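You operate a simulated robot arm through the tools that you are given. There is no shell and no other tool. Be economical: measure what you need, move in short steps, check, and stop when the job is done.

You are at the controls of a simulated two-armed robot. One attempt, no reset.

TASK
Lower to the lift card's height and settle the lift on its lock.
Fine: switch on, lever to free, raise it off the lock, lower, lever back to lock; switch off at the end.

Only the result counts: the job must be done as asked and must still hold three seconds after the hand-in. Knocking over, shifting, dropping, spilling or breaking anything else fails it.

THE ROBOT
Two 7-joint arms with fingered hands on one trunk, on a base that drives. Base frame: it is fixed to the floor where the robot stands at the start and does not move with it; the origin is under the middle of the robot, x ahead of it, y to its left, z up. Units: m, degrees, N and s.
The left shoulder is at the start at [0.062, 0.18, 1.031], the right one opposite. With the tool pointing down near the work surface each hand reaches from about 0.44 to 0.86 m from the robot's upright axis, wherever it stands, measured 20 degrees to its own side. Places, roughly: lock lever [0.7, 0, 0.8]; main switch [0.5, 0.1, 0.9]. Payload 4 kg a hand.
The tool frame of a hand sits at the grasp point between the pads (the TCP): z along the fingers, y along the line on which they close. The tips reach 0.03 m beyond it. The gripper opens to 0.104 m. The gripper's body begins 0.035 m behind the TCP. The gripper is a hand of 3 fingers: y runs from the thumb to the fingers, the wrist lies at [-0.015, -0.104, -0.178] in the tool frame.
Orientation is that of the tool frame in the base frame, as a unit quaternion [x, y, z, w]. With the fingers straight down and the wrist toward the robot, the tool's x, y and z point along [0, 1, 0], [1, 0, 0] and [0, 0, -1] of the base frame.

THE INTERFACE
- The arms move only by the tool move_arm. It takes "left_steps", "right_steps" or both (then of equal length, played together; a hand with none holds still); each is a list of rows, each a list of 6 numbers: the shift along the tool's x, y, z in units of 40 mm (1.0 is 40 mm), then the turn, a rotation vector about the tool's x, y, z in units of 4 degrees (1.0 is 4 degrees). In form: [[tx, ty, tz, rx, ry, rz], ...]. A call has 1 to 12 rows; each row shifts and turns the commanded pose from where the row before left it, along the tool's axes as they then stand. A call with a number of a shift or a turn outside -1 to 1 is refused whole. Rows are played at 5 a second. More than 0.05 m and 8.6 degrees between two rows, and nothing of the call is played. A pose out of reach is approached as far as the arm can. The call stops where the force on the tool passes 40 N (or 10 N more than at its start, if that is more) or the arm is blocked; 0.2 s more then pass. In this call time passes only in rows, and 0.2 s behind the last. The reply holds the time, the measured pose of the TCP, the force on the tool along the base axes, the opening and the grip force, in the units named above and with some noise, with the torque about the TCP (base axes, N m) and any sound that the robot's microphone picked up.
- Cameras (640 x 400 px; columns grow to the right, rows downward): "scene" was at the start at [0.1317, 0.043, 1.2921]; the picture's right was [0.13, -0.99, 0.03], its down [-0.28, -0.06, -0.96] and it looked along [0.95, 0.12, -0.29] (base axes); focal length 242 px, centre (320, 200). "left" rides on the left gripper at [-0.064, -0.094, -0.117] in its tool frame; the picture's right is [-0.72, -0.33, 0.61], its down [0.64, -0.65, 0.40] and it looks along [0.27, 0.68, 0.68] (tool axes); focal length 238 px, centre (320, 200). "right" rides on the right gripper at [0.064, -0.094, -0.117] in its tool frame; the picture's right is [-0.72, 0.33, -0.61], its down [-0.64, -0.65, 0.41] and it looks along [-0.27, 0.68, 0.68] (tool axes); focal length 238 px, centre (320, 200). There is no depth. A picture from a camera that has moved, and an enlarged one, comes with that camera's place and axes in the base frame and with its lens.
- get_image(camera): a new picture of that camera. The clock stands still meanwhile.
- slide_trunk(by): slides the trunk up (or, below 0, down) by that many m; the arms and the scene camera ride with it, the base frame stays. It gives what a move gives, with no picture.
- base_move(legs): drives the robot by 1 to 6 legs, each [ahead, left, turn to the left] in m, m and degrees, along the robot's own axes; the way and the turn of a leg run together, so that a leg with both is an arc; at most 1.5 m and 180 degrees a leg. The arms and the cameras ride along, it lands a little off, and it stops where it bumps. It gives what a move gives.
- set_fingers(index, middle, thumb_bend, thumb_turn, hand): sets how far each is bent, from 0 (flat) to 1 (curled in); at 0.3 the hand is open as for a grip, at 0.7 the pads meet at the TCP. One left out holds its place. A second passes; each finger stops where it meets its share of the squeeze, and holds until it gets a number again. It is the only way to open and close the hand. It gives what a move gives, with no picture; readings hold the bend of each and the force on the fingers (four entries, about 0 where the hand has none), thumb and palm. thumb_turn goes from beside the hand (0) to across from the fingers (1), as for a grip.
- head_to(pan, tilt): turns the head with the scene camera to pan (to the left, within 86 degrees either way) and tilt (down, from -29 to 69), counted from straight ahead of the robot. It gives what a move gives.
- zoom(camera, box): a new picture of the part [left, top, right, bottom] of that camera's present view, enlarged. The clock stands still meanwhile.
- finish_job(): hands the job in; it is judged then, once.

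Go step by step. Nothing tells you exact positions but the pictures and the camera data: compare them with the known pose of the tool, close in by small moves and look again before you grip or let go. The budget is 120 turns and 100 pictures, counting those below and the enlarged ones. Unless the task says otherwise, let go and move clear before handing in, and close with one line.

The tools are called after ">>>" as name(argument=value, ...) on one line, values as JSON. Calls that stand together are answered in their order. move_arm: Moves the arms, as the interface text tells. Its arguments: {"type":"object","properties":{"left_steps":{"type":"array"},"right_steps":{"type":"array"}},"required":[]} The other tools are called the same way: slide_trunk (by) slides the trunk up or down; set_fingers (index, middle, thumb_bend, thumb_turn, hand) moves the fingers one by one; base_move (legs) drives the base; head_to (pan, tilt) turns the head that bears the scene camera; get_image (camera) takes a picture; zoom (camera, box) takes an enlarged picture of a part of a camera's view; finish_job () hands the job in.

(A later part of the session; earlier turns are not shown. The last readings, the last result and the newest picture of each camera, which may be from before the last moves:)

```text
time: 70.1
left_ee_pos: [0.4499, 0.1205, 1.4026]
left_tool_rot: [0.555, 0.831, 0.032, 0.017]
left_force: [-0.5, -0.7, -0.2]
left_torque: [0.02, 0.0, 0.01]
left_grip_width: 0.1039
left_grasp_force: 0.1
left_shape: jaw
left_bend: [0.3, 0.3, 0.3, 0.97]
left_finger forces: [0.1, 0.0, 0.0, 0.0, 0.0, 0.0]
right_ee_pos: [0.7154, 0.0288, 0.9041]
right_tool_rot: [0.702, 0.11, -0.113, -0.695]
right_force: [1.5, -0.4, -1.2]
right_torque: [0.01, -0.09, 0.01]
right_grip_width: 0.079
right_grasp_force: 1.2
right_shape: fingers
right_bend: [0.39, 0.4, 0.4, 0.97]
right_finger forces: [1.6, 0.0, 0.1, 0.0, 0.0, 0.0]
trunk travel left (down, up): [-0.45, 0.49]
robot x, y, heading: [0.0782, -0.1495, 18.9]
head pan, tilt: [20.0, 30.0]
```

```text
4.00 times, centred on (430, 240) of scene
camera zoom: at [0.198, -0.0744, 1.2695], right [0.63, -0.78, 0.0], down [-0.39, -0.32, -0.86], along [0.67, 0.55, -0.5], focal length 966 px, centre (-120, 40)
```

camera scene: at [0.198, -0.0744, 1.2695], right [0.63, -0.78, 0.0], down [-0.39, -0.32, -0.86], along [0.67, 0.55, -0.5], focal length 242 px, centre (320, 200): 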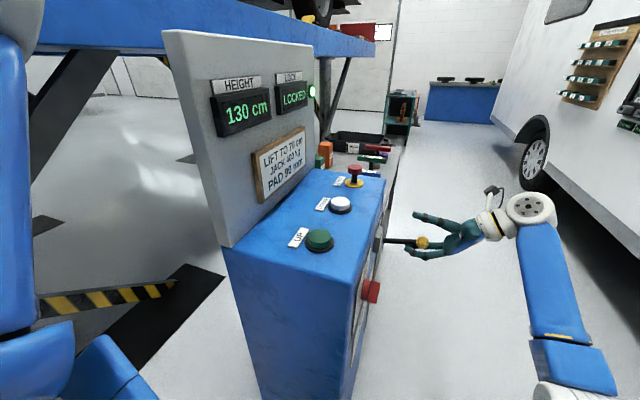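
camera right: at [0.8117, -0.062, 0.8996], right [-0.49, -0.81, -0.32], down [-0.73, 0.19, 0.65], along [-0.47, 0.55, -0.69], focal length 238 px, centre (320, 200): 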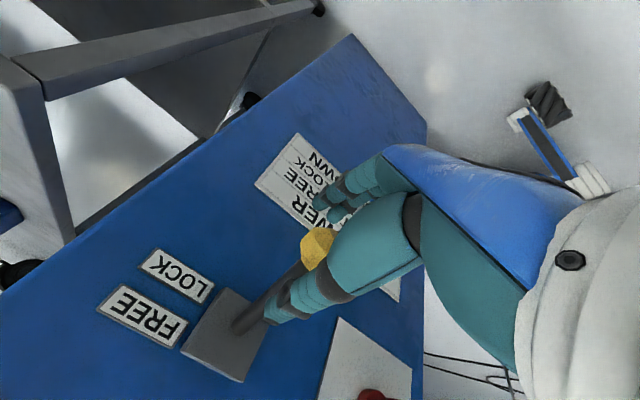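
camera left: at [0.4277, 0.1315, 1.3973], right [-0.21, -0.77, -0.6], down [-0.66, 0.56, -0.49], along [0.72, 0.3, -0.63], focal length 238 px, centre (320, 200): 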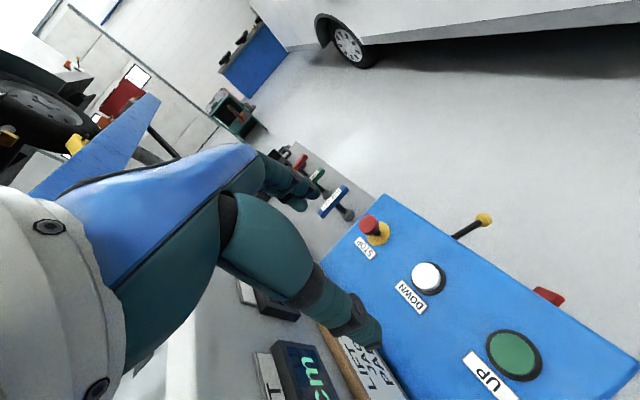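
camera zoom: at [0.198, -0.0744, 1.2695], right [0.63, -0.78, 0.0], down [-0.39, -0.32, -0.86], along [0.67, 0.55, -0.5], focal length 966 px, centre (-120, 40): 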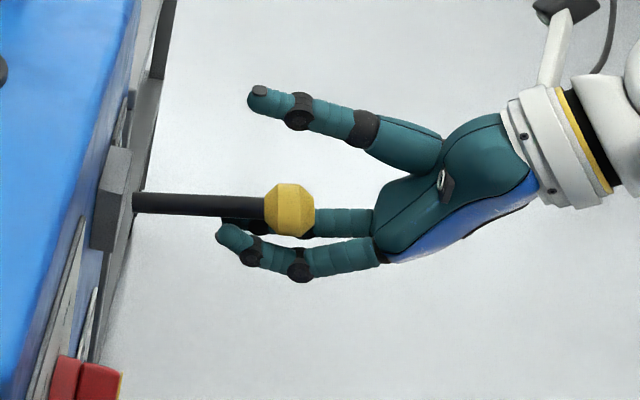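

The lever is following, now near horizontal. I'll continue up.

>>> move_arm(right_steps=[[0, -0.4, 0, 0, 0, 0], [0, -0.4, 0, 0, 0, 0], [0, -0.4, 0, 0, 0, 0], [0, -0.3, 0, 0, 0, 0]])

>>> get_image(camera="scene")

>>> zoom(camera="scene", box=[350, 190, 510, 290])

```text
time: 71.1
left_ee_pos: [0.4561, 0.1203, 1.4001]
left_tool_rot: [0.554, 0.832, 0.03, 0.014]
left_force: [-0.2, -0.3, -0.5]
left_torque: [0.0, -0.01, 0.01]
left_grip_width: 0.1039
left_grasp_force: 0.1
left_shape: jaw
left_bend: [0.3, 0.3, 0.3, 0.97]
left_finger forces: [0.1, 0.0, 0.1, 0.1, 0.1, 0.1]
right_ee_pos: [0.7203, 0.0295, 0.9573]
right_tool_rot: [0.704, 0.107, -0.117, -0.692]
right_force: [2.7, 1.3, -30.6]
right_torque: [-0.24, -0.24, 0.09]
right_grip_width: 0.0934
right_grasp_force: 13.7
right_shape: fingers
right_bend: [0.28, 0.24, 0.4, 0.97]
right_finger forces: [15.1, 12.5, 0.0, 0.0, 0.1, 0.0]
trunk travel left (down, up): [-0.45, 0.49]
robot x, y, heading: [0.0775, -0.1478, 19.4]
head pan, tilt: [20.0, 30.0]
```

```text
45 pictures are left
camera scene: at [0.2045, -0.0724, 1.2681], right [0.63, -0.78, 0.0], down [-0.4, -0.32, -0.86], along [0.67, 0.54, -0.51], focal length 242 px, centre (320, 200)
```

scene: 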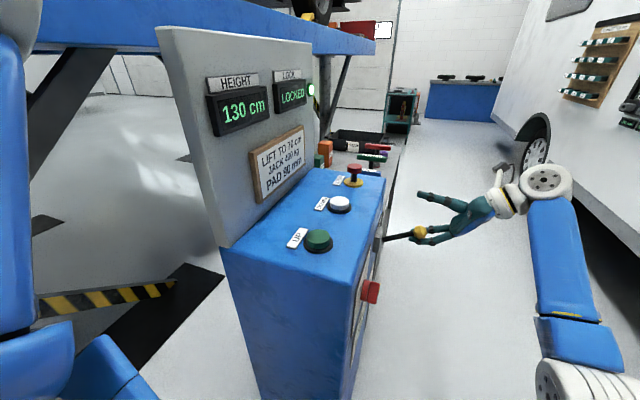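

```text
4.00 times, centred on (430, 240) of scene
camera zoom: at [0.2045, -0.0724, 1.2681], right [0.63, -0.78, 0.0], down [-0.4, -0.32, -0.86], along [0.67, 0.54, -0.51], focal length 966 px, centre (-120, 40)
```

zoom: 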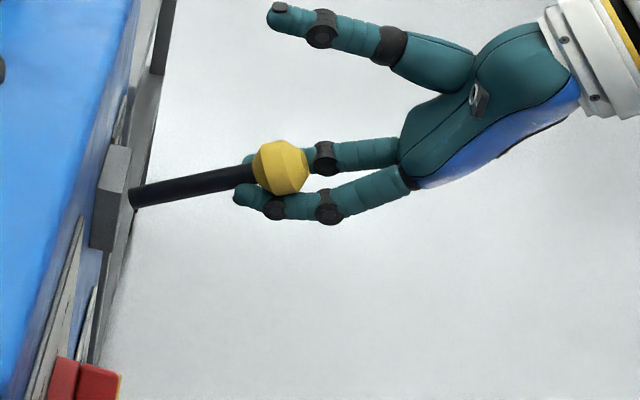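

The lever is against its upper stop (30 N). I'll ease off and see whether it stays at FREE.

>>> move_arm(right_steps=[[0, 0.5, 0, 0, 0, 0], [0, 0.4, 0, 0, 0, 0]])

>>> get_image(camera="right")

>>> zoom(camera="scene", box=[350, 190, 510, 290])

```text
time: 71.7
left_ee_pos: [0.4478, 0.1187, 1.4035]
left_tool_rot: [0.554, 0.832, 0.033, 0.016]
left_force: [0.0, 0.0, -0.1]
left_torque: [0.0, 0.0, -0.05]
left_grip_width: 0.1039
left_grasp_force: 0.0
left_shape: jaw
left_bend: [0.3, 0.3, 0.3, 0.97]
left_finger forces: [0.0, 0.0, 0.0, 0.0, 0.0, 0.0]
right_ee_pos: [0.7132, 0.0273, 0.9321]
right_tool_rot: [0.701, 0.112, -0.112, -0.696]
right_force: [-0.4, 0.4, 0.3]
right_torque: [-0.02, 0.01, -0.02]
right_grip_width: 0.0783
right_grasp_force: 0.1
right_shape: fingers
right_bend: [0.4, 0.4, 0.4, 0.97]
right_finger forces: [0.0, 0.0, 0.0, 0.0, 0.1, 0.0]
trunk travel left (down, up): [-0.45, 0.49]
robot x, y, heading: [0.0791, -0.1479, 19.1]
head pan, tilt: [20.0, 30.0]
```

```text
43 pictures are left
camera right: at [0.8107, -0.0622, 1.0255], right [-0.49, -0.81, -0.32], down [-0.74, 0.19, 0.65], along [-0.47, 0.56, -0.69], focal length 238 px, centre (320, 200)
```

right: 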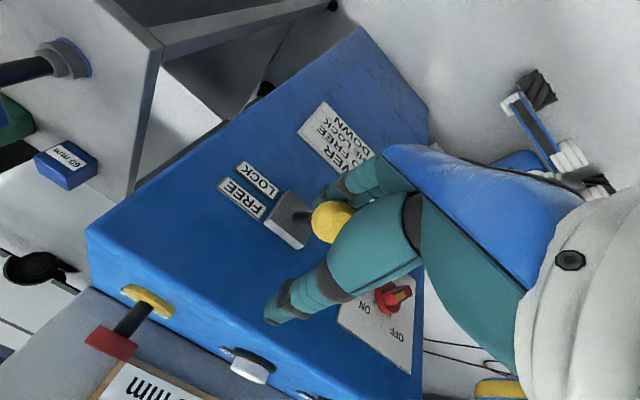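

```text
4.00 times, centred on (430, 240) of scene
camera zoom: at [0.1969, -0.0751, 1.2701], right [0.63, -0.78, 0.0], down [-0.39, -0.32, -0.86], along [0.67, 0.55, -0.5], focal length 966 px, centre (-120, 40)
```

zoom: 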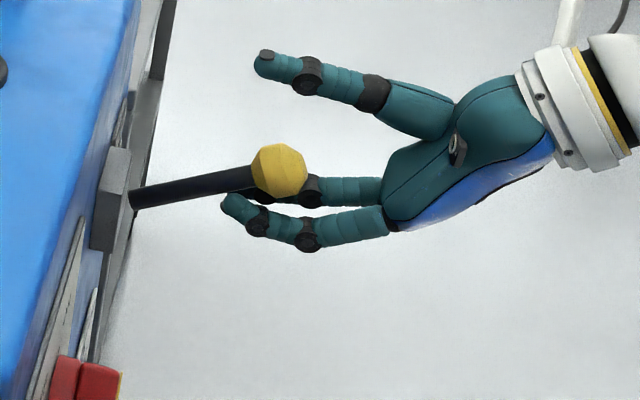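

The lever stays at FREE. I'll back the right hand out, and prepare the left hand (pinched fingertips), which is almost above UP at [0.463, 0.139, 0.99].

>>> move_arm(right_steps=[[0, 0.2, 0, 0, 0, 0], [0, 0, -0.8, 0, 0, 0], [0, 0, -0.8, 0, 0, 0], [0, 0, -0.8, 0, 0, 0], [0, 0, -0.8, 0, 0, 0]])

>>> set_fingers(hand="left", index=0.7, middle=0.7, thumb_bend=0.7)

>>> move_arm(left_steps=[[0.16, 0.27, 0.6, 1, 0, 0], [0.16, 0.27, 0.9, 0, 0, 0], [0, 0, 0.9, 0, 0, 0], [0, 0, 0.9, 0, 0, 0], [0, 0, 0.9, 0, 0, 0], [0, 0, 0.9, 0, 0, 0], [0, 0, 0.9, 0, 0, 0]])

>>> get_image(camera="scene")

>>> get_image(camera="left")

```text
time: 72.9
left_ee_pos: [0.4506, 0.119, 1.4036]
left_tool_rot: [0.554, 0.831, 0.032, 0.015]
left_force: [0.7, -0.4, -0.9]
left_torque: [0.06, -0.03, 0.02]
left_grip_width: 0.1038
left_grasp_force: 0.1
left_shape: jaw
left_bend: [0.3, 0.3, 0.3, 0.97]
left_finger forces: [0.1, 0.0, 0.0, 0.0, 0.0, 0.1]
right_ee_pos: [0.7547, -0.0954, 0.9224]
right_tool_rot: [0.702, 0.109, -0.113, -0.695]
right_force: [0.3, 0.0, -0.2]
right_torque: [-0.01, 0.03, 0.01]
right_grip_width: 0.0781
right_grasp_force: 0.0
right_shape: fingers
right_bend: [0.4, 0.4, 0.4, 0.97]
right_finger forces: [0.0, 0.1, 0.1, 0.1, 0.0, 0.1]
trunk travel left (down, up): [-0.45, 0.49]
robot x, y, heading: [0.0758, -0.1469, 19.2]
head pan, tilt: [20.0, 30.0]
```

```text
time: 73.9
left_ee_pos: [0.4499, 0.1192, 1.4036]
left_tool_rot: [0.553, 0.832, 0.033, 0.016]
left_force: [0.5, -0.2, 0.5]
left_torque: [-0.01, 0.0, -0.02]
left_grip_width: 0.0016
left_grasp_force: 0.0
left_shape: fingers
left_bend: [0.7, 0.7, 0.7, 0.97]
left_finger forces: [0.0, 0.0, 0.1, 0.0, 0.0, 0.0]
right_ee_pos: [0.7543, -0.0939, 0.92]
right_tool_rot: [0.702, 0.11, -0.113, -0.694]
right_force: [0.1, -0.1, -0.3]
right_torque: [-0.02, 0.0, 0.03]
right_grip_width: 0.0782
right_grasp_force: 0.1
right_shape: fingers
right_bend: [0.4, 0.4, 0.4, 0.97]
right_finger forces: [0.1, 0.1, 0.0, 0.1, 0.1, 0.0]
trunk travel left (down, up): [-0.45, 0.49]
robot x, y, heading: [0.0782, -0.1468, 18.7]
head pan, tilt: [20.0, 30.0]
```

```text
time: 75.5
left_ee_pos: [0.4643, 0.1445, 1.1625]
left_tool_rot: [0.554, 0.833, 0.004, -0.003]
left_force: [0.3, 0.5, 1.1]
left_torque: [0.03, 0.02, -0.03]
left_grip_width: 0.0012
left_grasp_force: 0.0
left_shape: fingers
left_bend: [0.7, 0.7, 0.7, 0.97]
left_finger forces: [0.0, 0.0, 0.0, 0.0, 0.0, 0.0]
right_ee_pos: [0.7548, -0.0927, 0.9216]
right_tool_rot: [0.702, 0.109, -0.112, -0.695]
right_force: [0.4, 0.6, 0.7]
right_torque: [0.0, -0.01, 0.04]
right_grip_width: 0.0778
right_grasp_force: 0.0
right_shape: fingers
right_bend: [0.4, 0.4, 0.4, 0.97]
right_finger forces: [0.0, 0.0, 0.0, 0.1, 0.0, 0.0]
trunk travel left (down, up): [-0.45, 0.49]
robot x, y, heading: [0.0796, -0.1451, 18.8]
head pan, tilt: [20.0, 30.0]
```

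```text
41 pictures are left
camera scene: at [0.1983, -0.0736, 1.2695], right [0.63, -0.78, 0.0], down [-0.39, -0.32, -0.86], along [0.67, 0.55, -0.5], focal length 242 px, centre (320, 200)
```

scene: 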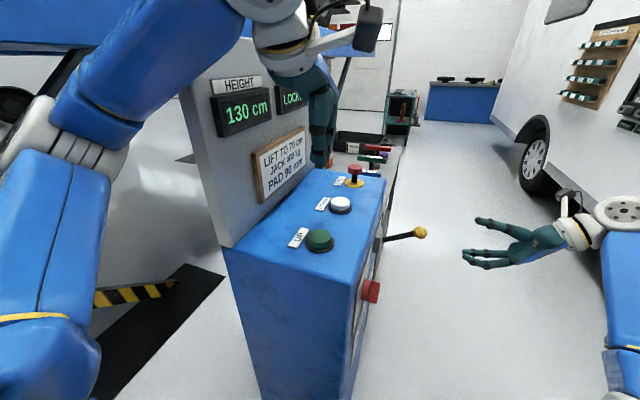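

```text
40 pictures are left
camera left: at [0.4028, 0.048, 1.2794], right [-0.03, -0.78, -0.62], down [-0.85, 0.34, -0.4], along [0.53, 0.52, -0.68], focal length 238 px, centre (320, 200)
```

left: 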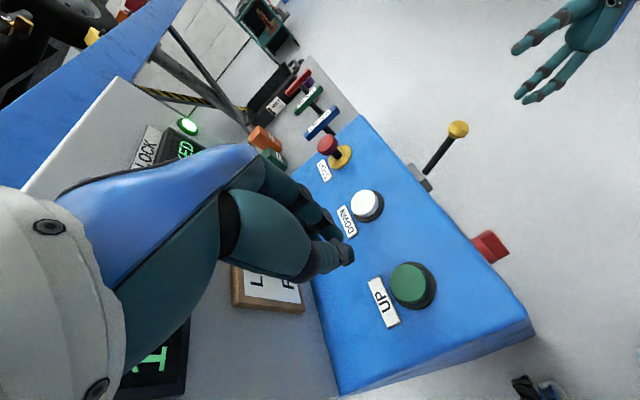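

UP is straight beneath the left fingertips. I'll descend to just above it, then press with small steps.

>>> move_arm(left_steps=[[-0.09, -0.12, 0.8, 0, 0, 0], [0, 0, 0.8, 0, 0, 0], [0, 0, 0.8, 0, 0, 0], [0, 0, 0.4, 0, 0, 0]])

>>> get_image(camera="scene")

>>> get_image(camera="left")

```text
time: 76.5
left_ee_pos: [0.4625, 0.137, 1.0508]
left_tool_rot: [0.555, 0.832, 0.003, -0.003]
left_force: [0.1, -0.4, 0.5]
left_torque: [0.0, 0.02, -0.01]
left_grip_width: 0.0013
left_grasp_force: 0.0
left_shape: fingers
left_bend: [0.7, 0.7, 0.7, 0.97]
left_finger forces: [0.0, 0.0, 0.1, 0.0, 0.0, 0.0]
right_ee_pos: [0.7551, -0.0925, 0.9212]
right_tool_rot: [0.702, 0.11, -0.114, -0.694]
right_force: [-1.2, 0.1, 0.2]
right_torque: [0.0, 0.01, -0.03]
right_grip_width: 0.078
right_grasp_force: 0.1
right_shape: fingers
right_bend: [0.4, 0.4, 0.4, 0.97]
right_finger forces: [0.1, 0.0, 0.0, 0.0, 0.0, 0.1]
trunk travel left (down, up): [-0.45, 0.49]
robot x, y, heading: [0.0773, -0.1505, 19.0]
head pan, tilt: [20.0, 30.0]
```

```text
39 pictures are left
camera scene: at [0.1979, -0.0743, 1.2696], right [0.63, -0.78, 0.0], down [-0.39, -0.32, -0.86], along [0.67, 0.55, -0.5], focal length 242 px, centre (320, 200)
```

scene: 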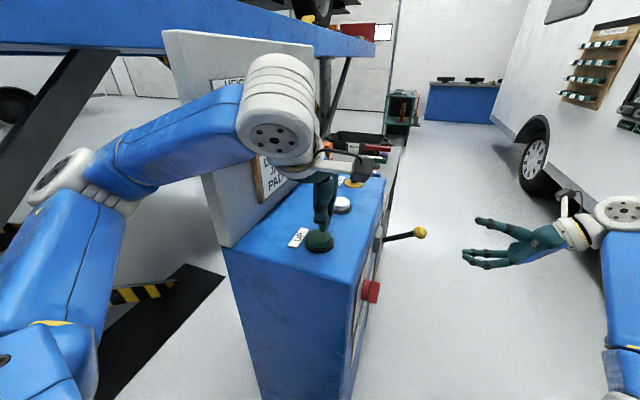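

```text
38 pictures are left
camera left: at [0.4002, 0.0403, 1.1675], right [-0.03, -0.78, -0.62], down [-0.85, 0.34, -0.4], along [0.53, 0.52, -0.67], focal length 238 px, centre (320, 200)
```

left: 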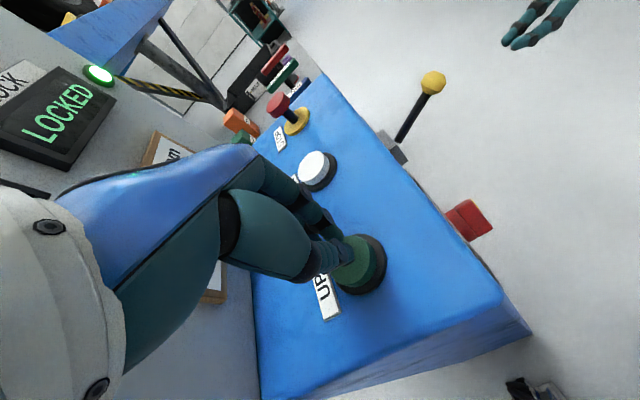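

Lock display is in the left camera's view. I'll press UP in small steps.

>>> move_arm(left_steps=[[0, 0, 0.3, 0, 0, 0], [0, 0, 0.3, 0, 0, 0], [0, 0, 0.15, 0, 0, 0], [0, 0, 0.15, 0, 0, 0]])

>>> get_image(camera="left")

```text
time: 77.5
left_ee_pos: [0.4602, 0.1374, 1.022]
left_tool_rot: [0.554, 0.833, 0.008, 0.003]
left_force: [-2.2, 2.5, 39.8]
left_torque: [-0.36, 0.11, 0.0]
left_grip_width: 0.0004
left_grasp_force: 20.2
left_shape: fingers
left_bend: [0.69, 0.7, 0.71, 0.98]
left_finger forces: [12.8, 0.2, 0.1, 0.0, 27.1, 0.1]
right_ee_pos: [0.7512, -0.0964, 0.9246]
right_tool_rot: [0.701, 0.111, -0.112, -0.695]
right_force: [0.1, -0.2, 0.4]
right_torque: [-0.02, 0.03, 0.03]
right_grip_width: 0.078
right_grasp_force: 0.1
right_shape: fingers
right_bend: [0.4, 0.4, 0.4, 0.97]
right_finger forces: [0.1, 0.1, 0.1, 0.0, 0.0, 0.0]
trunk travel left (down, up): [-0.45, 0.49]
robot x, y, heading: [0.0763, -0.1497, 19.4]
head pan, tilt: [20.0, 30.0]
heard: click
```

```text
37 pictures are left
camera left: at [0.396, 0.0402, 1.1374], right [-0.01, -0.78, -0.62], down [-0.84, 0.34, -0.41], along [0.54, 0.52, -0.67], focal length 238 px, centre (320, 200)
```

left: 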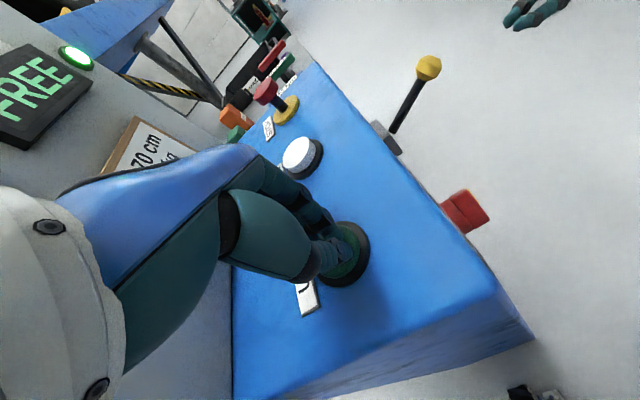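

UP clicked and the lock now shows FREE. I'll release the button and check the displays.

>>> move_arm(left_steps=[[0, 0, -0.8, 0, 0, 0], [0, 0, -0.8, 0, 0, 0], [0, 0, -0.8, 0, 0, 0], [0, 0, -0.8, 0, 0, 0]])

>>> get_image(camera="scene")

```text
time: 78.5
left_ee_pos: [0.4601, 0.136, 1.1437]
left_tool_rot: [0.555, 0.832, 0.004, -0.004]
left_force: [0.5, 0.0, 0.0]
left_torque: [-0.03, -0.02, 0.0]
left_grip_width: 0.0008
left_grasp_force: 0.1
left_shape: fingers
left_bend: [0.7, 0.7, 0.7, 0.98]
left_finger forces: [0.0, 0.0, 0.0, 0.0, 0.1, 0.1]
right_ee_pos: [0.754, -0.0944, 0.9216]
right_tool_rot: [0.702, 0.111, -0.113, -0.695]
right_force: [-0.1, 0.2, 0.4]
right_torque: [0.03, 0.01, -0.02]
right_grip_width: 0.0782
right_grasp_force: 0.0
right_shape: fingers
right_bend: [0.4, 0.4, 0.4, 0.97]
right_finger forces: [0.0, 0.0, 0.0, 0.0, 0.0, 0.1]
trunk travel left (down, up): [-0.45, 0.49]
robot x, y, heading: [0.0776, -0.1454, 19.2]
head pan, tilt: [20.0, 30.0]
```

```text
36 pictures are left
camera scene: at [0.197, -0.0756, 1.2697], right [0.63, -0.78, 0.0], down [-0.39, -0.32, -0.87], along [0.67, 0.55, -0.5], focal length 242 px, centre (320, 200)
```

scene: 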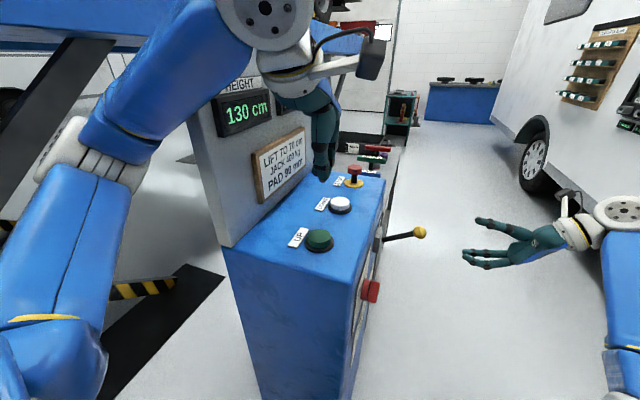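

Now DOWN. The left forearm would come too near the panel there, so I'll raise the left hand clear and use the right hand, pitched 45° down with pinched fingertips, which also leaves the display visible.

>>> move_arm(left_steps=[[0, 0, -0.8, 0, 0, 0], [0, 0, -0.8, 0, 0, 0], [0, 0, -0.8, 0, 0, 0], [0, 0, -0.8, 0, 0, 0], [0, 0, -0.8, 0, 0, 0], [0, 0, -0.8, 0, 0, 0], [0, 0, -0.8, 0, 0, 0], [0, 0, -0.8, 0, 0, 0], [0, -0.6, 0, 0, 0, 0], [0, -0.6, 0, 0, 0, 0], [0, 0, 0, 0, 0, 0]], right_steps=[[-0.5, -0.5, 0, -1, 0, 0], [-0.5, -0.5, 0, -1, 0, 0], [-0.5, -0.5, 0, -1, 0, 0], [-0.5, -0.5, 0, -1, 0, 0], [-0.5, -0.5, 0, -1, 0, 0], [-0.5, -0.5, 0, -1, 0, 0], [0, -0.5, 0, -1, 0, 0], [0, -0.5, 0, -1, 0, 0], [0, -0.5, 0, -1, 0, 0], [0, -0.5, 0, -1, 0, 0], [0, -0.5, 0, -1, 0, 0]])

>>> set_fingers(hand="right", index=0.7, middle=0.7, thumb_bend=0.7)

>>> get_image(camera="scene")

>>> get_image(camera="right")

```text
time: 80.9
left_ee_pos: [0.4193, 0.1194, 1.4]
left_tool_rot: [0.555, 0.832, 0.003, -0.002]
left_force: [0.1, 0.0, -0.3]
left_torque: [-0.03, -0.03, 0.0]
left_grip_width: 0.0007
left_grasp_force: 0.0
left_shape: fingers
left_bend: [0.7, 0.7, 0.7, 0.98]
left_finger forces: [0.0, 0.0, 0.0, 0.1, 0.0, 0.0]
right_ee_pos: [0.6161, -0.0564, 1.122]
right_tool_rot: [0.912, 0.144, -0.065, -0.379]
right_force: [-0.4, 0.0, -0.8]
right_torque: [0.01, 0.0, -0.03]
right_grip_width: 0.0781
right_grasp_force: 0.1
right_shape: fingers
right_bend: [0.4, 0.4, 0.4, 0.97]
right_finger forces: [0.0, 0.1, 0.1, 0.0, 0.0, 0.1]
trunk travel left (down, up): [-0.45, 0.49]
robot x, y, heading: [0.0752, -0.1504, 19.2]
head pan, tilt: [20.0, 30.0]
```

```text
time: 81.9
left_ee_pos: [0.4191, 0.1162, 1.3993]
left_tool_rot: [0.555, 0.832, 0.003, -0.004]
left_force: [-0.1, -0.1, -0.8]
left_torque: [0.0, 0.03, -0.02]
left_grip_width: 0.001
left_grasp_force: 0.0
left_shape: fingers
left_bend: [0.7, 0.7, 0.7, 0.98]
left_finger forces: [0.0, 0.1, 0.0, 0.1, 0.0, 0.0]
right_ee_pos: [0.6175, -0.0576, 1.1225]
right_tool_rot: [0.911, 0.145, -0.063, -0.381]
right_force: [0.1, 0.0, -0.4]
right_torque: [0.03, 0.03, -0.03]
right_grip_width: 0.0016
right_grasp_force: 0.1
right_shape: fingers
right_bend: [0.7, 0.7, 0.7, 0.97]
right_finger forces: [0.1, 0.1, 0.0, 0.0, 0.1, 0.0]
trunk travel left (down, up): [-0.45, 0.49]
robot x, y, heading: [0.0775, -0.1462, 19.2]
head pan, tilt: [20.0, 30.0]
```

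```text
35 pictures are left
camera scene: at [0.1971, -0.075, 1.2697], right [0.63, -0.78, 0.0], down [-0.39, -0.32, -0.86], along [0.67, 0.55, -0.5], focal length 242 px, centre (320, 200)
```

scene: 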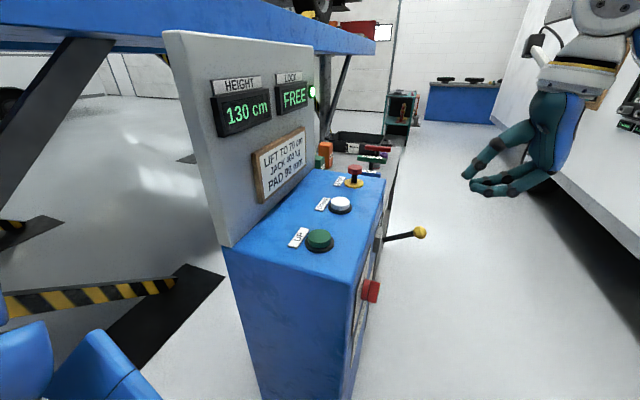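

```text
34 pictures are left
camera right: at [0.6837, -0.0549, 1.2711], right [-0.47, -0.86, 0.2], down [-0.84, 0.51, 0.18], along [-0.26, -0.08, -0.96], focal length 238 px, centre (320, 200)
```

right: 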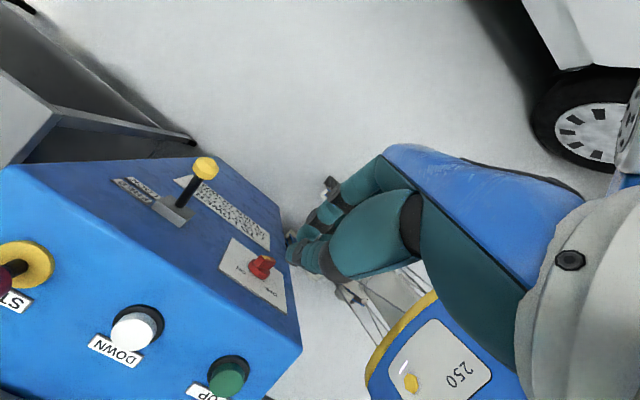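

The lock reads FREE and height 130. I'll bring the right fingertips above DOWN at [0.586, 0.182, 0.99].

>>> move_arm(right_steps=[[0.19, -0.46, 0.81, 0, 0, 0], [0.19, -0.46, 0.81, 0, 0, 0], [0.19, -0.46, 0.81, 0, 0, 0], [0.19, -0.46, 0.81, 0, 0, 0], [0.19, -0.46, 0.81, 0, 0, 0], [0.18, -0.45, 0.81, 0, 0, 0]])

>>> get_image(camera="scene")

>>> get_image(camera="right")

```text
time: 83.3
left_ee_pos: [0.418, 0.1217, 1.3995]
left_tool_rot: [0.555, 0.832, 0.002, -0.002]
left_force: [-1.6, 0.2, 0.5]
left_torque: [-0.02, 0.04, -0.03]
left_grip_width: 0.0008
left_grasp_force: 0.2
left_shape: fingers
left_bend: [0.7, 0.7, 0.7, 0.98]
left_finger forces: [0.0, 0.0, 0.0, 0.1, 0.0, 0.1]
right_ee_pos: [0.5944, 0.1628, 1.0654]
right_tool_rot: [0.912, 0.144, -0.062, -0.379]
right_force: [-0.9, 0.1, 0.4]
right_torque: [-0.01, 0.02, -0.01]
right_grip_width: 0.0013
right_grasp_force: 0.1
right_shape: fingers
right_bend: [0.7, 0.7, 0.7, 0.97]
right_finger forces: [0.1, 0.0, 0.0, 0.1, 0.0, 0.0]
trunk travel left (down, up): [-0.45, 0.49]
robot x, y, heading: [0.0765, -0.1508, 19.1]
head pan, tilt: [20.0, 30.0]
```

```text
33 pictures are left
camera scene: at [0.1961, -0.0709, 1.2695], right [0.63, -0.78, 0.0], down [-0.39, -0.32, -0.86], along [0.67, 0.54, -0.5], focal length 242 px, centre (320, 200)
```

scene: 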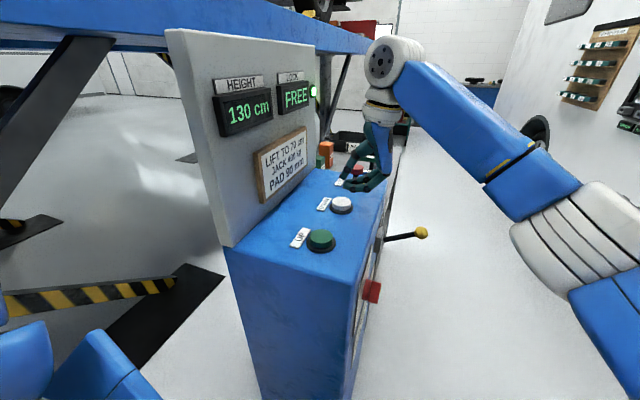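

```text
32 pictures are left
camera right: at [0.6604, 0.1675, 1.2132], right [-0.48, -0.86, 0.2], down [-0.84, 0.51, 0.18], along [-0.26, -0.08, -0.96], focal length 238 px, centre (320, 200)
```

right: 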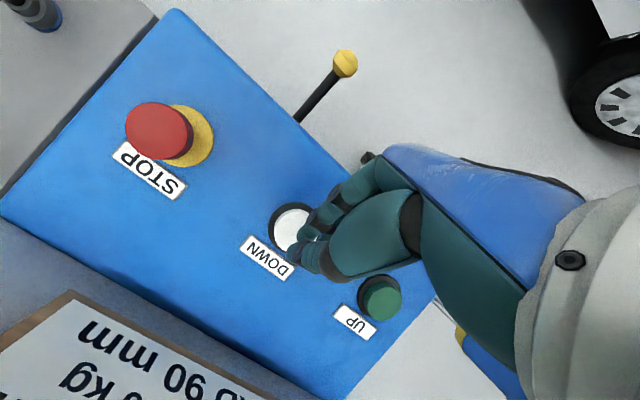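

Aligned with DOWN. I'll lower vertically and press in small steps, checking the height right after.

>>> move_arm(right_steps=[[0, 0.285, 0.28, 0, 0, 0], [0, 0.285, 0.28, 0, 0, 0], [0, 0.14, 0.14, 0, 0, 0], [0, 0.14, 0.14, 0, 0, 0], [0, 0.1, 0.1, 0, 0, 0]])

>>> get_image(camera="scene")

```text
time: 84.5
left_ee_pos: [0.4192, 0.1152, 1.3996]
left_tool_rot: [0.555, 0.832, 0.004, -0.003]
left_force: [0.2, -0.4, -0.8]
left_torque: [0.02, 0.0, 0.02]
left_grip_width: 0.0009
left_grasp_force: 0.0
left_shape: fingers
left_bend: [0.7, 0.7, 0.7, 0.98]
left_finger forces: [0.1, 0.0, 0.0, 0.1, 0.0, 0.0]
right_ee_pos: [0.5942, 0.1596, 1.0143]
right_tool_rot: [0.91, 0.145, -0.062, -0.383]
right_force: [5.4, -1.9, 16.6]
right_torque: [0.07, -0.02, -0.01]
right_grip_width: 0.0
right_grasp_force: 9.1
right_shape: fingers
right_bend: [0.71, 0.71, 0.69, 0.97]
right_finger forces: [10.0, 8.3, 0.0, 0.1, 0.0, 0.1]
trunk travel left (down, up): [-0.45, 0.49]
robot x, y, heading: [0.0787, -0.1504, 19.1]
head pan, tilt: [20.0, 30.0]
heard: click
```

```text
31 pictures are left
camera scene: at [0.1962, -0.0766, 1.2702], right [0.63, -0.78, 0.0], down [-0.39, -0.31, -0.87], along [0.67, 0.55, -0.5], focal length 242 px, centre (320, 200)
```

scene: 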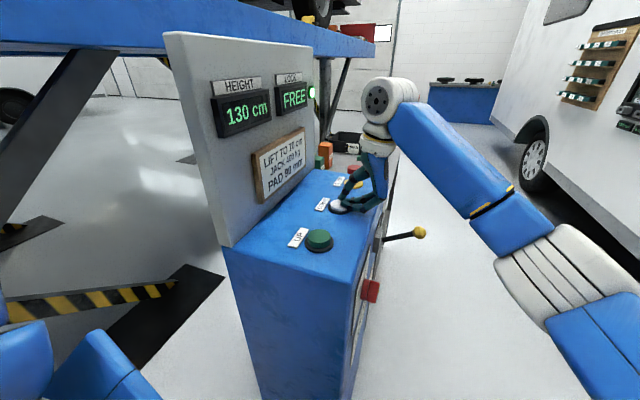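

Click heard and the button is down. I'll hold for a second and read the height.

>>> move_arm(right_steps=[[0, 0, 0, 0, 0, 0], [0, 0, 0, 0, 0, 0], [0, 0, 0, 0, 0, 0], [0, 0, 0, 0, 0, 0], [0, 0, 0, 0, 0, 0]])

>>> zoom(camera="scene", box=[190, 60, 350, 160])

```text
time: 85.7
left_ee_pos: [0.4179, 0.1144, 1.4001]
left_tool_rot: [0.555, 0.832, 0.004, -0.003]
left_force: [0.3, 0.0, 1.0]
left_torque: [0.02, -0.01, 0.04]
left_grip_width: 0.0006
left_grasp_force: 0.0
left_shape: fingers
left_bend: [0.7, 0.7, 0.7, 0.98]
left_finger forces: [0.0, 0.0, 0.0, 0.0, 0.0, 0.0]
right_ee_pos: [0.5932, 0.1591, 1.0135]
right_tool_rot: [0.911, 0.145, -0.063, -0.381]
right_force: [7.2, -3.1, 18.8]
right_torque: [0.09, -0.01, -0.01]
right_grip_width: 0.0001
right_grasp_force: 10.9
right_shape: fingers
right_bend: [0.71, 0.72, 0.68, 0.97]
right_finger forces: [12.2, 10.3, 0.0, 0.0, 0.0, 0.1]
trunk travel left (down, up): [-0.45, 0.49]
robot x, y, heading: [0.0819, -0.145, 19.2]
head pan, tilt: [20.0, 30.0]
```

```text
4.00 times, centred on (270, 110) of scene
camera zoom: at [0.1957, -0.0772, 1.2701], right [0.63, -0.78, 0.0], down [-0.39, -0.31, -0.87], along [0.67, 0.55, -0.5], focal length 966 px, centre (520, 560)
```

zoom: 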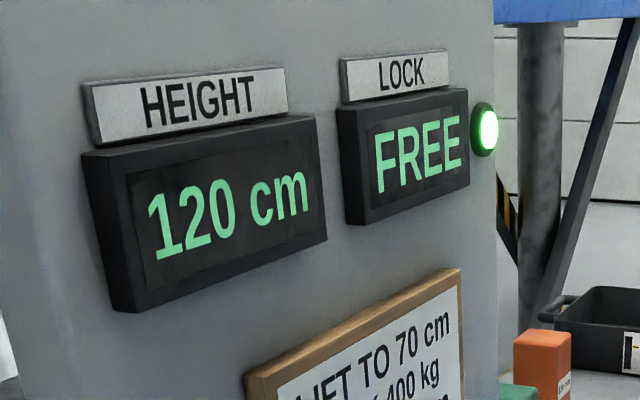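

It dropped to 120 cm in 1.2 s (about 8 cm/s). I'll hold on, reading at intervals.

>>> move_arm(right_steps=[[0, 0, 0, 0, 0, 0], [0, 0, 0, 0, 0, 0], [0, 0, 0, 0, 0, 0], [0, 0, 0, 0, 0, 0], [0, 0, 0, 0, 0, 0], [0, 0, 0, 0, 0, 0], [0, 0, 0, 0, 0, 0], [0, 0, 0, 0, 0, 0], [0, 0, 0, 0, 0, 0], [0, 0, 0, 0, 0, 0]])

>>> zoom(camera="scene", box=[190, 60, 350, 160])

```text
time: 87.9
left_ee_pos: [0.4188, 0.1155, 1.3999]
left_tool_rot: [0.555, 0.832, 0.004, -0.003]
left_force: [-0.4, -0.2, -0.4]
left_torque: [0.0, 0.0, -0.01]
left_grip_width: 0.0009
left_grasp_force: 0.2
left_shape: fingers
left_bend: [0.7, 0.7, 0.7, 0.98]
left_finger forces: [0.0, 0.0, 0.0, 0.0, 0.0, 0.0]
right_ee_pos: [0.5936, 0.1579, 1.0134]
right_tool_rot: [0.911, 0.145, -0.062, -0.382]
right_force: [6.7, -2.8, 21.1]
right_torque: [0.09, 0.01, 0.0]
right_grip_width: 0.0
right_grasp_force: 10.8
right_shape: fingers
right_bend: [0.71, 0.72, 0.68, 0.97]
right_finger forces: [12.1, 10.4, 0.0, 0.1, 0.1, 0.0]
trunk travel left (down, up): [-0.45, 0.49]
robot x, y, heading: [0.0776, -0.152, 18.8]
head pan, tilt: [20.0, 30.0]
```

```text
4.00 times, centred on (270, 110) of scene
camera zoom: at [0.1956, -0.0773, 1.2701], right [0.63, -0.78, 0.0], down [-0.39, -0.31, -0.87], along [0.67, 0.55, -0.5], focal length 966 px, centre (520, 560)
```

zoom: 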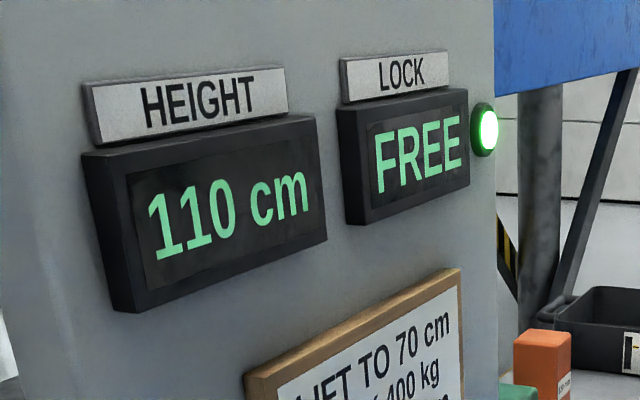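

The display steps by 10 cm, so I'll track it in shorter holds, also using the platform edge.

>>> move_arm(right_steps=[[0, 0, 0, 0, 0, 0], [0, 0, 0, 0, 0, 0], [0, 0, 0, 0, 0, 0], [0, 0, 0, 0, 0, 0], [0, 0, 0, 0, 0, 0], [0, 0, 0, 0, 0, 0], [0, 0, 0, 0, 0, 0], [0, 0, 0, 0, 0, 0], [0, 0, 0, 0, 0, 0]])

>>> zoom(camera="scene", box=[190, 60, 350, 160])

```text
time: 89.9
left_ee_pos: [0.4168, 0.1144, 1.3988]
left_tool_rot: [0.555, 0.832, 0.004, -0.002]
left_force: [0.5, -0.5, 0.3]
left_torque: [-0.04, 0.0, -0.02]
left_grip_width: 0.0008
left_grasp_force: 0.1
left_shape: fingers
left_bend: [0.7, 0.7, 0.7, 0.98]
left_finger forces: [0.0, 0.0, 0.0, 0.0, 0.1, 0.0]
right_ee_pos: [0.5934, 0.1584, 1.0128]
right_tool_rot: [0.911, 0.144, -0.063, -0.382]
right_force: [7.0, -3.6, 19.6]
right_torque: [0.08, -0.01, -0.04]
right_grip_width: 0.0002
right_grasp_force: 10.8
right_shape: fingers
right_bend: [0.71, 0.72, 0.68, 0.97]
right_finger forces: [12.0, 10.3, 0.1, 0.0, 0.0, 0.0]
trunk travel left (down, up): [-0.45, 0.49]
robot x, y, heading: [0.0775, -0.1535, 18.9]
head pan, tilt: [20.0, 30.0]
```

```text
4.00 times, centred on (270, 110) of scene
camera zoom: at [0.1956, -0.0773, 1.2701], right [0.63, -0.78, 0.0], down [-0.39, -0.31, -0.87], along [0.67, 0.55, -0.5], focal length 966 px, centre (520, 560)
```

zoom: 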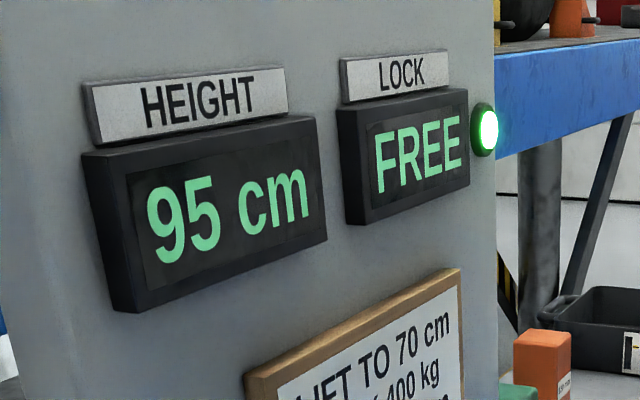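

Steps are 5 cm; about 6 cm/s, now near 96 cm. I'll hold 2 s more.

>>> move_arm(right_steps=[[0, 0, 0, 0, 0, 0], [0, 0, 0, 0, 0, 0], [0, 0, 0, 0, 0, 0], [0, 0, 0, 0, 0, 0], [0, 0, 0, 0, 0, 0], [0, 0, 0, 0, 0, 0], [0, 0, 0, 0, 0, 0], [0, 0, 0, 0, 0, 0], [0, 0, 0, 0, 0, 0]])

>>> zoom(camera="scene", box=[190, 60, 350, 160])

```text
time: 91.9
left_ee_pos: [0.417, 0.115, 1.3997]
left_tool_rot: [0.555, 0.832, 0.004, -0.004]
left_force: [0.2, 0.0, -0.2]
left_torque: [-0.01, -0.01, 0.0]
left_grip_width: 0.0005
left_grasp_force: 0.0
left_shape: fingers
left_bend: [0.7, 0.7, 0.7, 0.98]
left_finger forces: [0.0, 0.1, 0.0, 0.0, 0.0, 0.0]
right_ee_pos: [0.5943, 0.1597, 1.0137]
right_tool_rot: [0.911, 0.144, -0.062, -0.381]
right_force: [5.6, -4.4, 19.9]
right_torque: [0.1, 0.01, -0.01]
right_grip_width: 0.0001
right_grasp_force: 11.4
right_shape: fingers
right_bend: [0.71, 0.72, 0.68, 0.97]
right_finger forces: [11.9, 10.4, 0.0, 0.1, 0.1, 0.0]
trunk travel left (down, up): [-0.45, 0.49]
robot x, y, heading: [0.0778, -0.1464, 19.0]
head pan, tilt: [20.0, 30.0]
```

```text
4.00 times, centred on (270, 110) of scene
camera zoom: at [0.1956, -0.0773, 1.2701], right [0.63, -0.78, 0.0], down [-0.39, -0.31, -0.87], along [0.67, 0.55, -0.5], focal length 966 px, centre (520, 560)
```

zoom: 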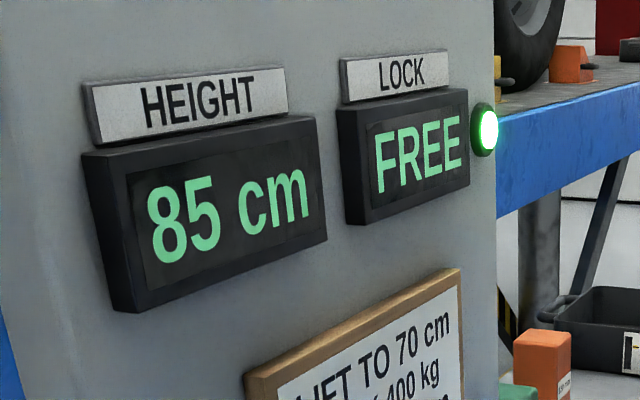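

85 cm. I'll go on in a shorter hold.

>>> move_arm(right_steps=[[0, 0, 0, 0, 0, 0], [0, 0, 0, 0, 0, 0], [0, 0, 0, 0, 0, 0], [0, 0, 0, 0, 0, 0]])

>>> zoom(camera="scene", box=[190, 60, 350, 160])

```text
time: 92.9
left_ee_pos: [0.4178, 0.1144, 1.4004]
left_tool_rot: [0.556, 0.831, 0.005, -0.004]
left_force: [0.0, 0.4, 0.4]
left_torque: [-0.01, 0.01, 0.0]
left_grip_width: 0.0005
left_grasp_force: 0.1
left_shape: fingers
left_bend: [0.7, 0.7, 0.7, 0.98]
left_finger forces: [0.1, 0.0, 0.0, 0.1, 0.1, 0.0]
right_ee_pos: [0.593, 0.1583, 1.0127]
right_tool_rot: [0.911, 0.145, -0.063, -0.382]
right_force: [5.6, -3.5, 19.3]
right_torque: [0.08, 0.01, -0.02]
right_grip_width: 0.0
right_grasp_force: 11.0
right_shape: fingers
right_bend: [0.71, 0.72, 0.68, 0.97]
right_finger forces: [12.0, 10.5, 0.0, 0.0, 0.0, 0.0]
trunk travel left (down, up): [-0.45, 0.49]
robot x, y, heading: [0.0792, -0.1486, 18.8]
head pan, tilt: [20.0, 30.0]
```

```text
4.00 times, centred on (270, 110) of scene
camera zoom: at [0.1956, -0.0773, 1.2701], right [0.63, -0.78, 0.0], down [-0.39, -0.31, -0.87], along [0.67, 0.55, -0.5], focal length 966 px, centre (520, 560)
```

zoom: 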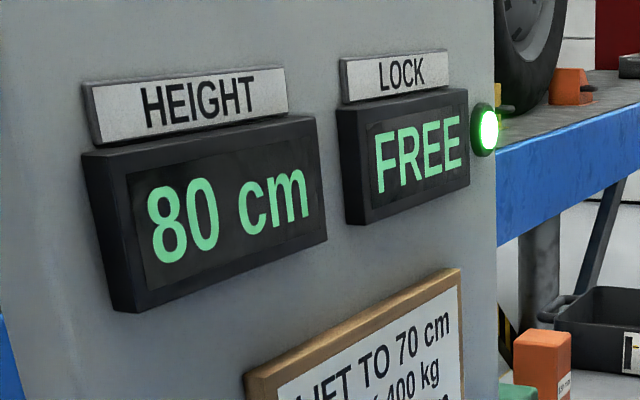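

80 cm. Short holds from here until it first shows 70.

>>> move_arm(right_steps=[[0, 0, 0, 0, 0, 0], [0, 0, 0, 0, 0, 0], [0, 0, 0, 0, 0, 0]])

>>> zoom(camera="scene", box=[190, 60, 350, 160])

```text
time: 93.7
left_ee_pos: [0.4176, 0.1154, 1.3998]
left_tool_rot: [0.554, 0.832, 0.005, -0.003]
left_force: [-0.5, -0.1, -0.5]
left_torque: [0.01, 0.02, -0.01]
left_grip_width: 0.0006
left_grasp_force: 0.1
left_shape: fingers
left_bend: [0.7, 0.7, 0.7, 0.98]
left_finger forces: [0.1, 0.1, 0.0, 0.0, 0.0, 0.0]
right_ee_pos: [0.5937, 0.1585, 1.0122]
right_tool_rot: [0.911, 0.145, -0.063, -0.382]
right_force: [5.9, -4.5, 20.2]
right_torque: [0.05, -0.01, 0.02]
right_grip_width: 0.0001
right_grasp_force: 11.1
right_shape: fingers
right_bend: [0.71, 0.72, 0.68, 0.97]
right_finger forces: [12.0, 10.4, 0.0, 0.0, 0.0, 0.1]
trunk travel left (down, up): [-0.45, 0.49]
robot x, y, heading: [0.0777, -0.1502, 19.0]
head pan, tilt: [20.0, 30.0]
```

```text
4.00 times, centred on (270, 110) of scene
camera zoom: at [0.1956, -0.0773, 1.2701], right [0.63, -0.78, 0.0], down [-0.39, -0.31, -0.87], along [0.67, 0.55, -0.5], focal length 966 px, centre (520, 560)
```

zoom: 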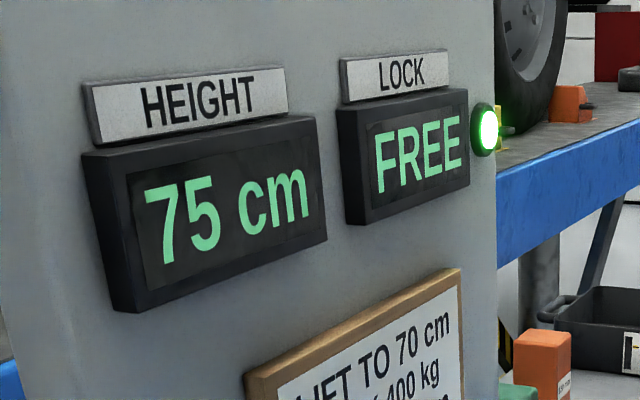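

75 cm, I estimate 73–76. I'll release now, then check.

>>> move_arm(right_steps=[[0, -0.3, -0.3, 0, 0, 0]])

>>> zoom(camera="scene", box=[190, 60, 350, 160])

```text
time: 94.1
left_ee_pos: [0.4181, 0.1206, 1.398]
left_tool_rot: [0.555, 0.832, 0.002, -0.002]
left_force: [0.3, -0.1, 0.5]
left_torque: [0.0, 0.01, -0.02]
left_grip_width: 0.0008
left_grasp_force: 0.0
left_shape: fingers
left_bend: [0.7, 0.7, 0.7, 0.98]
left_finger forces: [0.0, 0.1, 0.1, 0.0, 0.0, 0.1]
right_ee_pos: [0.5935, 0.1622, 1.0271]
right_tool_rot: [0.912, 0.144, -0.065, -0.379]
right_force: [0.1, -1.5, 0.1]
right_torque: [-0.02, 0.02, 0.03]
right_grip_width: 0.0009
right_grasp_force: 0.6
right_shape: fingers
right_bend: [0.7, 0.7, 0.7, 0.97]
right_finger forces: [0.1, 0.7, 0.0, 0.1, 0.1, 0.0]
trunk travel left (down, up): [-0.45, 0.49]
robot x, y, heading: [0.0769, -0.1482, 19.2]
head pan, tilt: [20.0, 30.0]
```

```text
4.00 times, centred on (270, 110) of scene
camera zoom: at [0.1963, -0.0717, 1.2692], right [0.63, -0.78, 0.0], down [-0.39, -0.32, -0.86], along [0.67, 0.54, -0.5], focal length 966 px, centre (520, 560)
```

zoom: 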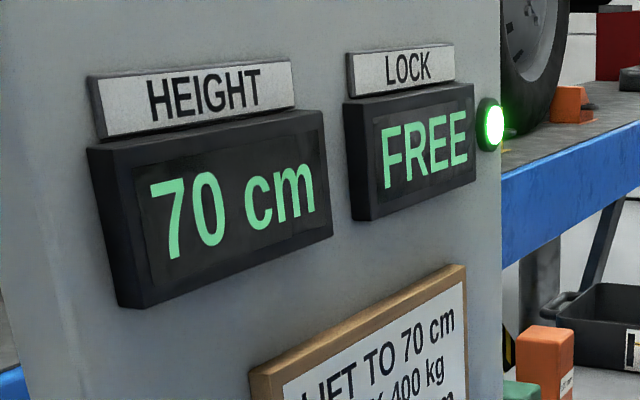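

It now reads 70 and holds. I'll lift off the button and take the right hand over to the lever, to push it down to LOCK from above.

>>> move_arm(right_steps=[[0, -0.8, -0.79, 0, 0, 0], [0, -0.8, -0.79, 0, 0, 0], [0.357, 0.81, -0.345, 0, 0, 0], [0.357, 0.81, -0.345, 0, 0, 0], [0.357, 0.81, -0.345, 0, 0, 0], [0.357, 0.81, -0.345, 0, 0, 0], [0.357, 0.8, -0.345, 0, 0, 0]])

>>> get_image(camera="scene")

>>> get_image(camera="right")

```text
time: 95.7
left_ee_pos: [0.421, 0.1157, 1.3974]
left_tool_rot: [0.554, 0.833, 0.004, -0.004]
left_force: [0.3, 0.2, 1.0]
left_torque: [0.04, 0.03, -0.01]
left_grip_width: 0.0009
left_grasp_force: 0.0
left_shape: fingers
left_bend: [0.7, 0.7, 0.7, 0.98]
left_finger forces: [0.0, 0.1, 0.1, 0.1, 0.0, 0.1]
right_ee_pos: [0.7146, 0.0257, 1.0504]
right_tool_rot: [0.911, 0.144, -0.063, -0.382]
right_force: [-0.4, 0.3, 0.2]
right_torque: [0.0, -0.01, -0.01]
right_grip_width: 0.0012
right_grasp_force: 0.0
right_shape: fingers
right_bend: [0.7, 0.7, 0.7, 0.97]
right_finger forces: [0.0, 0.0, 0.0, 0.0, 0.0, 0.0]
trunk travel left (down, up): [-0.45, 0.49]
robot x, y, heading: [0.0779, -0.1481, 19.0]
head pan, tilt: [20.0, 30.0]
```

```text
23 pictures are left
camera scene: at [0.1986, -0.0754, 1.2696], right [0.63, -0.78, 0.0], down [-0.39, -0.32, -0.86], along [0.67, 0.55, -0.5], focal length 242 px, centre (320, 200)
```

scene: 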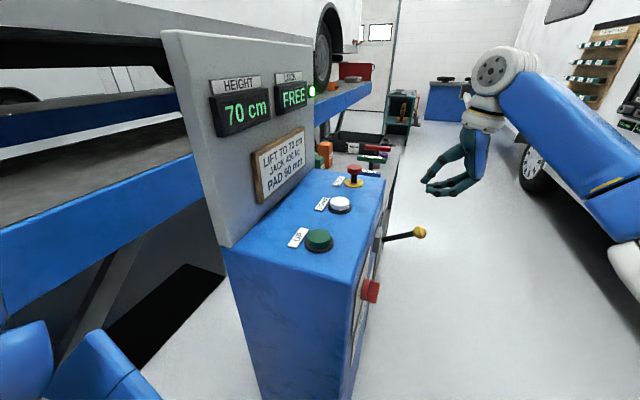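

```text
22 pictures are left
camera right: at [0.7806, 0.029, 1.1991], right [-0.47, -0.86, 0.2], down [-0.84, 0.51, 0.19], along [-0.26, -0.08, -0.96], focal length 238 px, centre (320, 200)
```

right: 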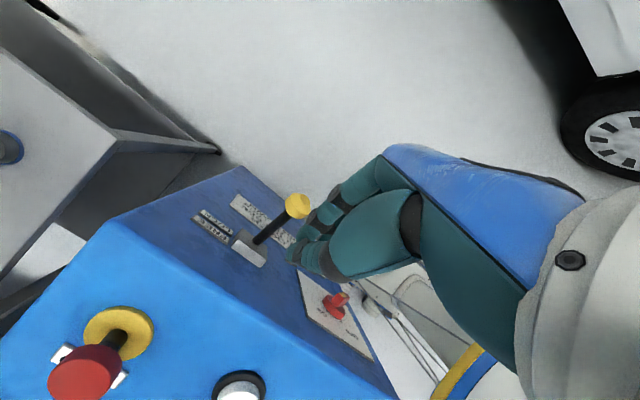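

The fingertips are above the rod. I'll descend and push the lever down to its LOCK stop.

>>> move_arm(right_steps=[[0, 0.71, 0.7, 0, 0, 0], [0, 0.71, 0.7, 0, 0, 0], [0, 0.6, 0.6, 0, 0, 0], [0, 0.36, 0.35, 0, 0, 0], [0, 0.36, 0.35, 0, 0, 0], [0, 0.36, 0.35, 0, 0, 0], [0, 0.36, 0.35, 0, 0, 0]])

>>> get_image(camera="scene")

```text
time: 97.3
left_ee_pos: [0.4201, 0.1172, 1.399]
left_tool_rot: [0.555, 0.832, 0.003, -0.003]
left_force: [0.7, -1.5, -1.0]
left_torque: [-0.03, -0.01, 0.0]
left_grip_width: 0.0006
left_grasp_force: 0.0
left_shape: fingers
left_bend: [0.7, 0.7, 0.7, 0.98]
left_finger forces: [0.0, 0.0, 0.0, 0.1, 0.0, 0.0]
right_ee_pos: [0.7129, 0.028, 0.8571]
right_tool_rot: [0.911, 0.145, -0.063, -0.381]
right_force: [-0.3, 0.4, 0.3]
right_torque: [-0.01, 0.0, 0.02]
right_grip_width: 0.0008
right_grasp_force: 0.1
right_shape: fingers
right_bend: [0.7, 0.7, 0.7, 0.97]
right_finger forces: [0.1, 0.0, 0.0, 0.0, 0.0, 0.0]
trunk travel left (down, up): [-0.45, 0.49]
robot x, y, heading: [0.0768, -0.1479, 19.1]
head pan, tilt: [20.0, 30.0]
```

```text
21 pictures are left
camera scene: at [0.1978, -0.0742, 1.2696], right [0.63, -0.78, 0.0], down [-0.39, -0.32, -0.86], along [0.67, 0.55, -0.5], focal length 242 px, centre (320, 200)
```

scene: 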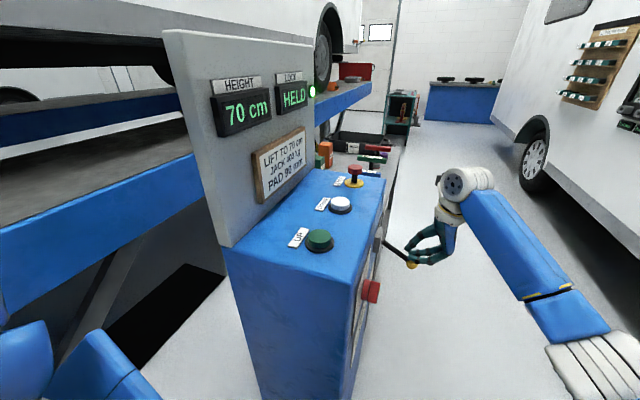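

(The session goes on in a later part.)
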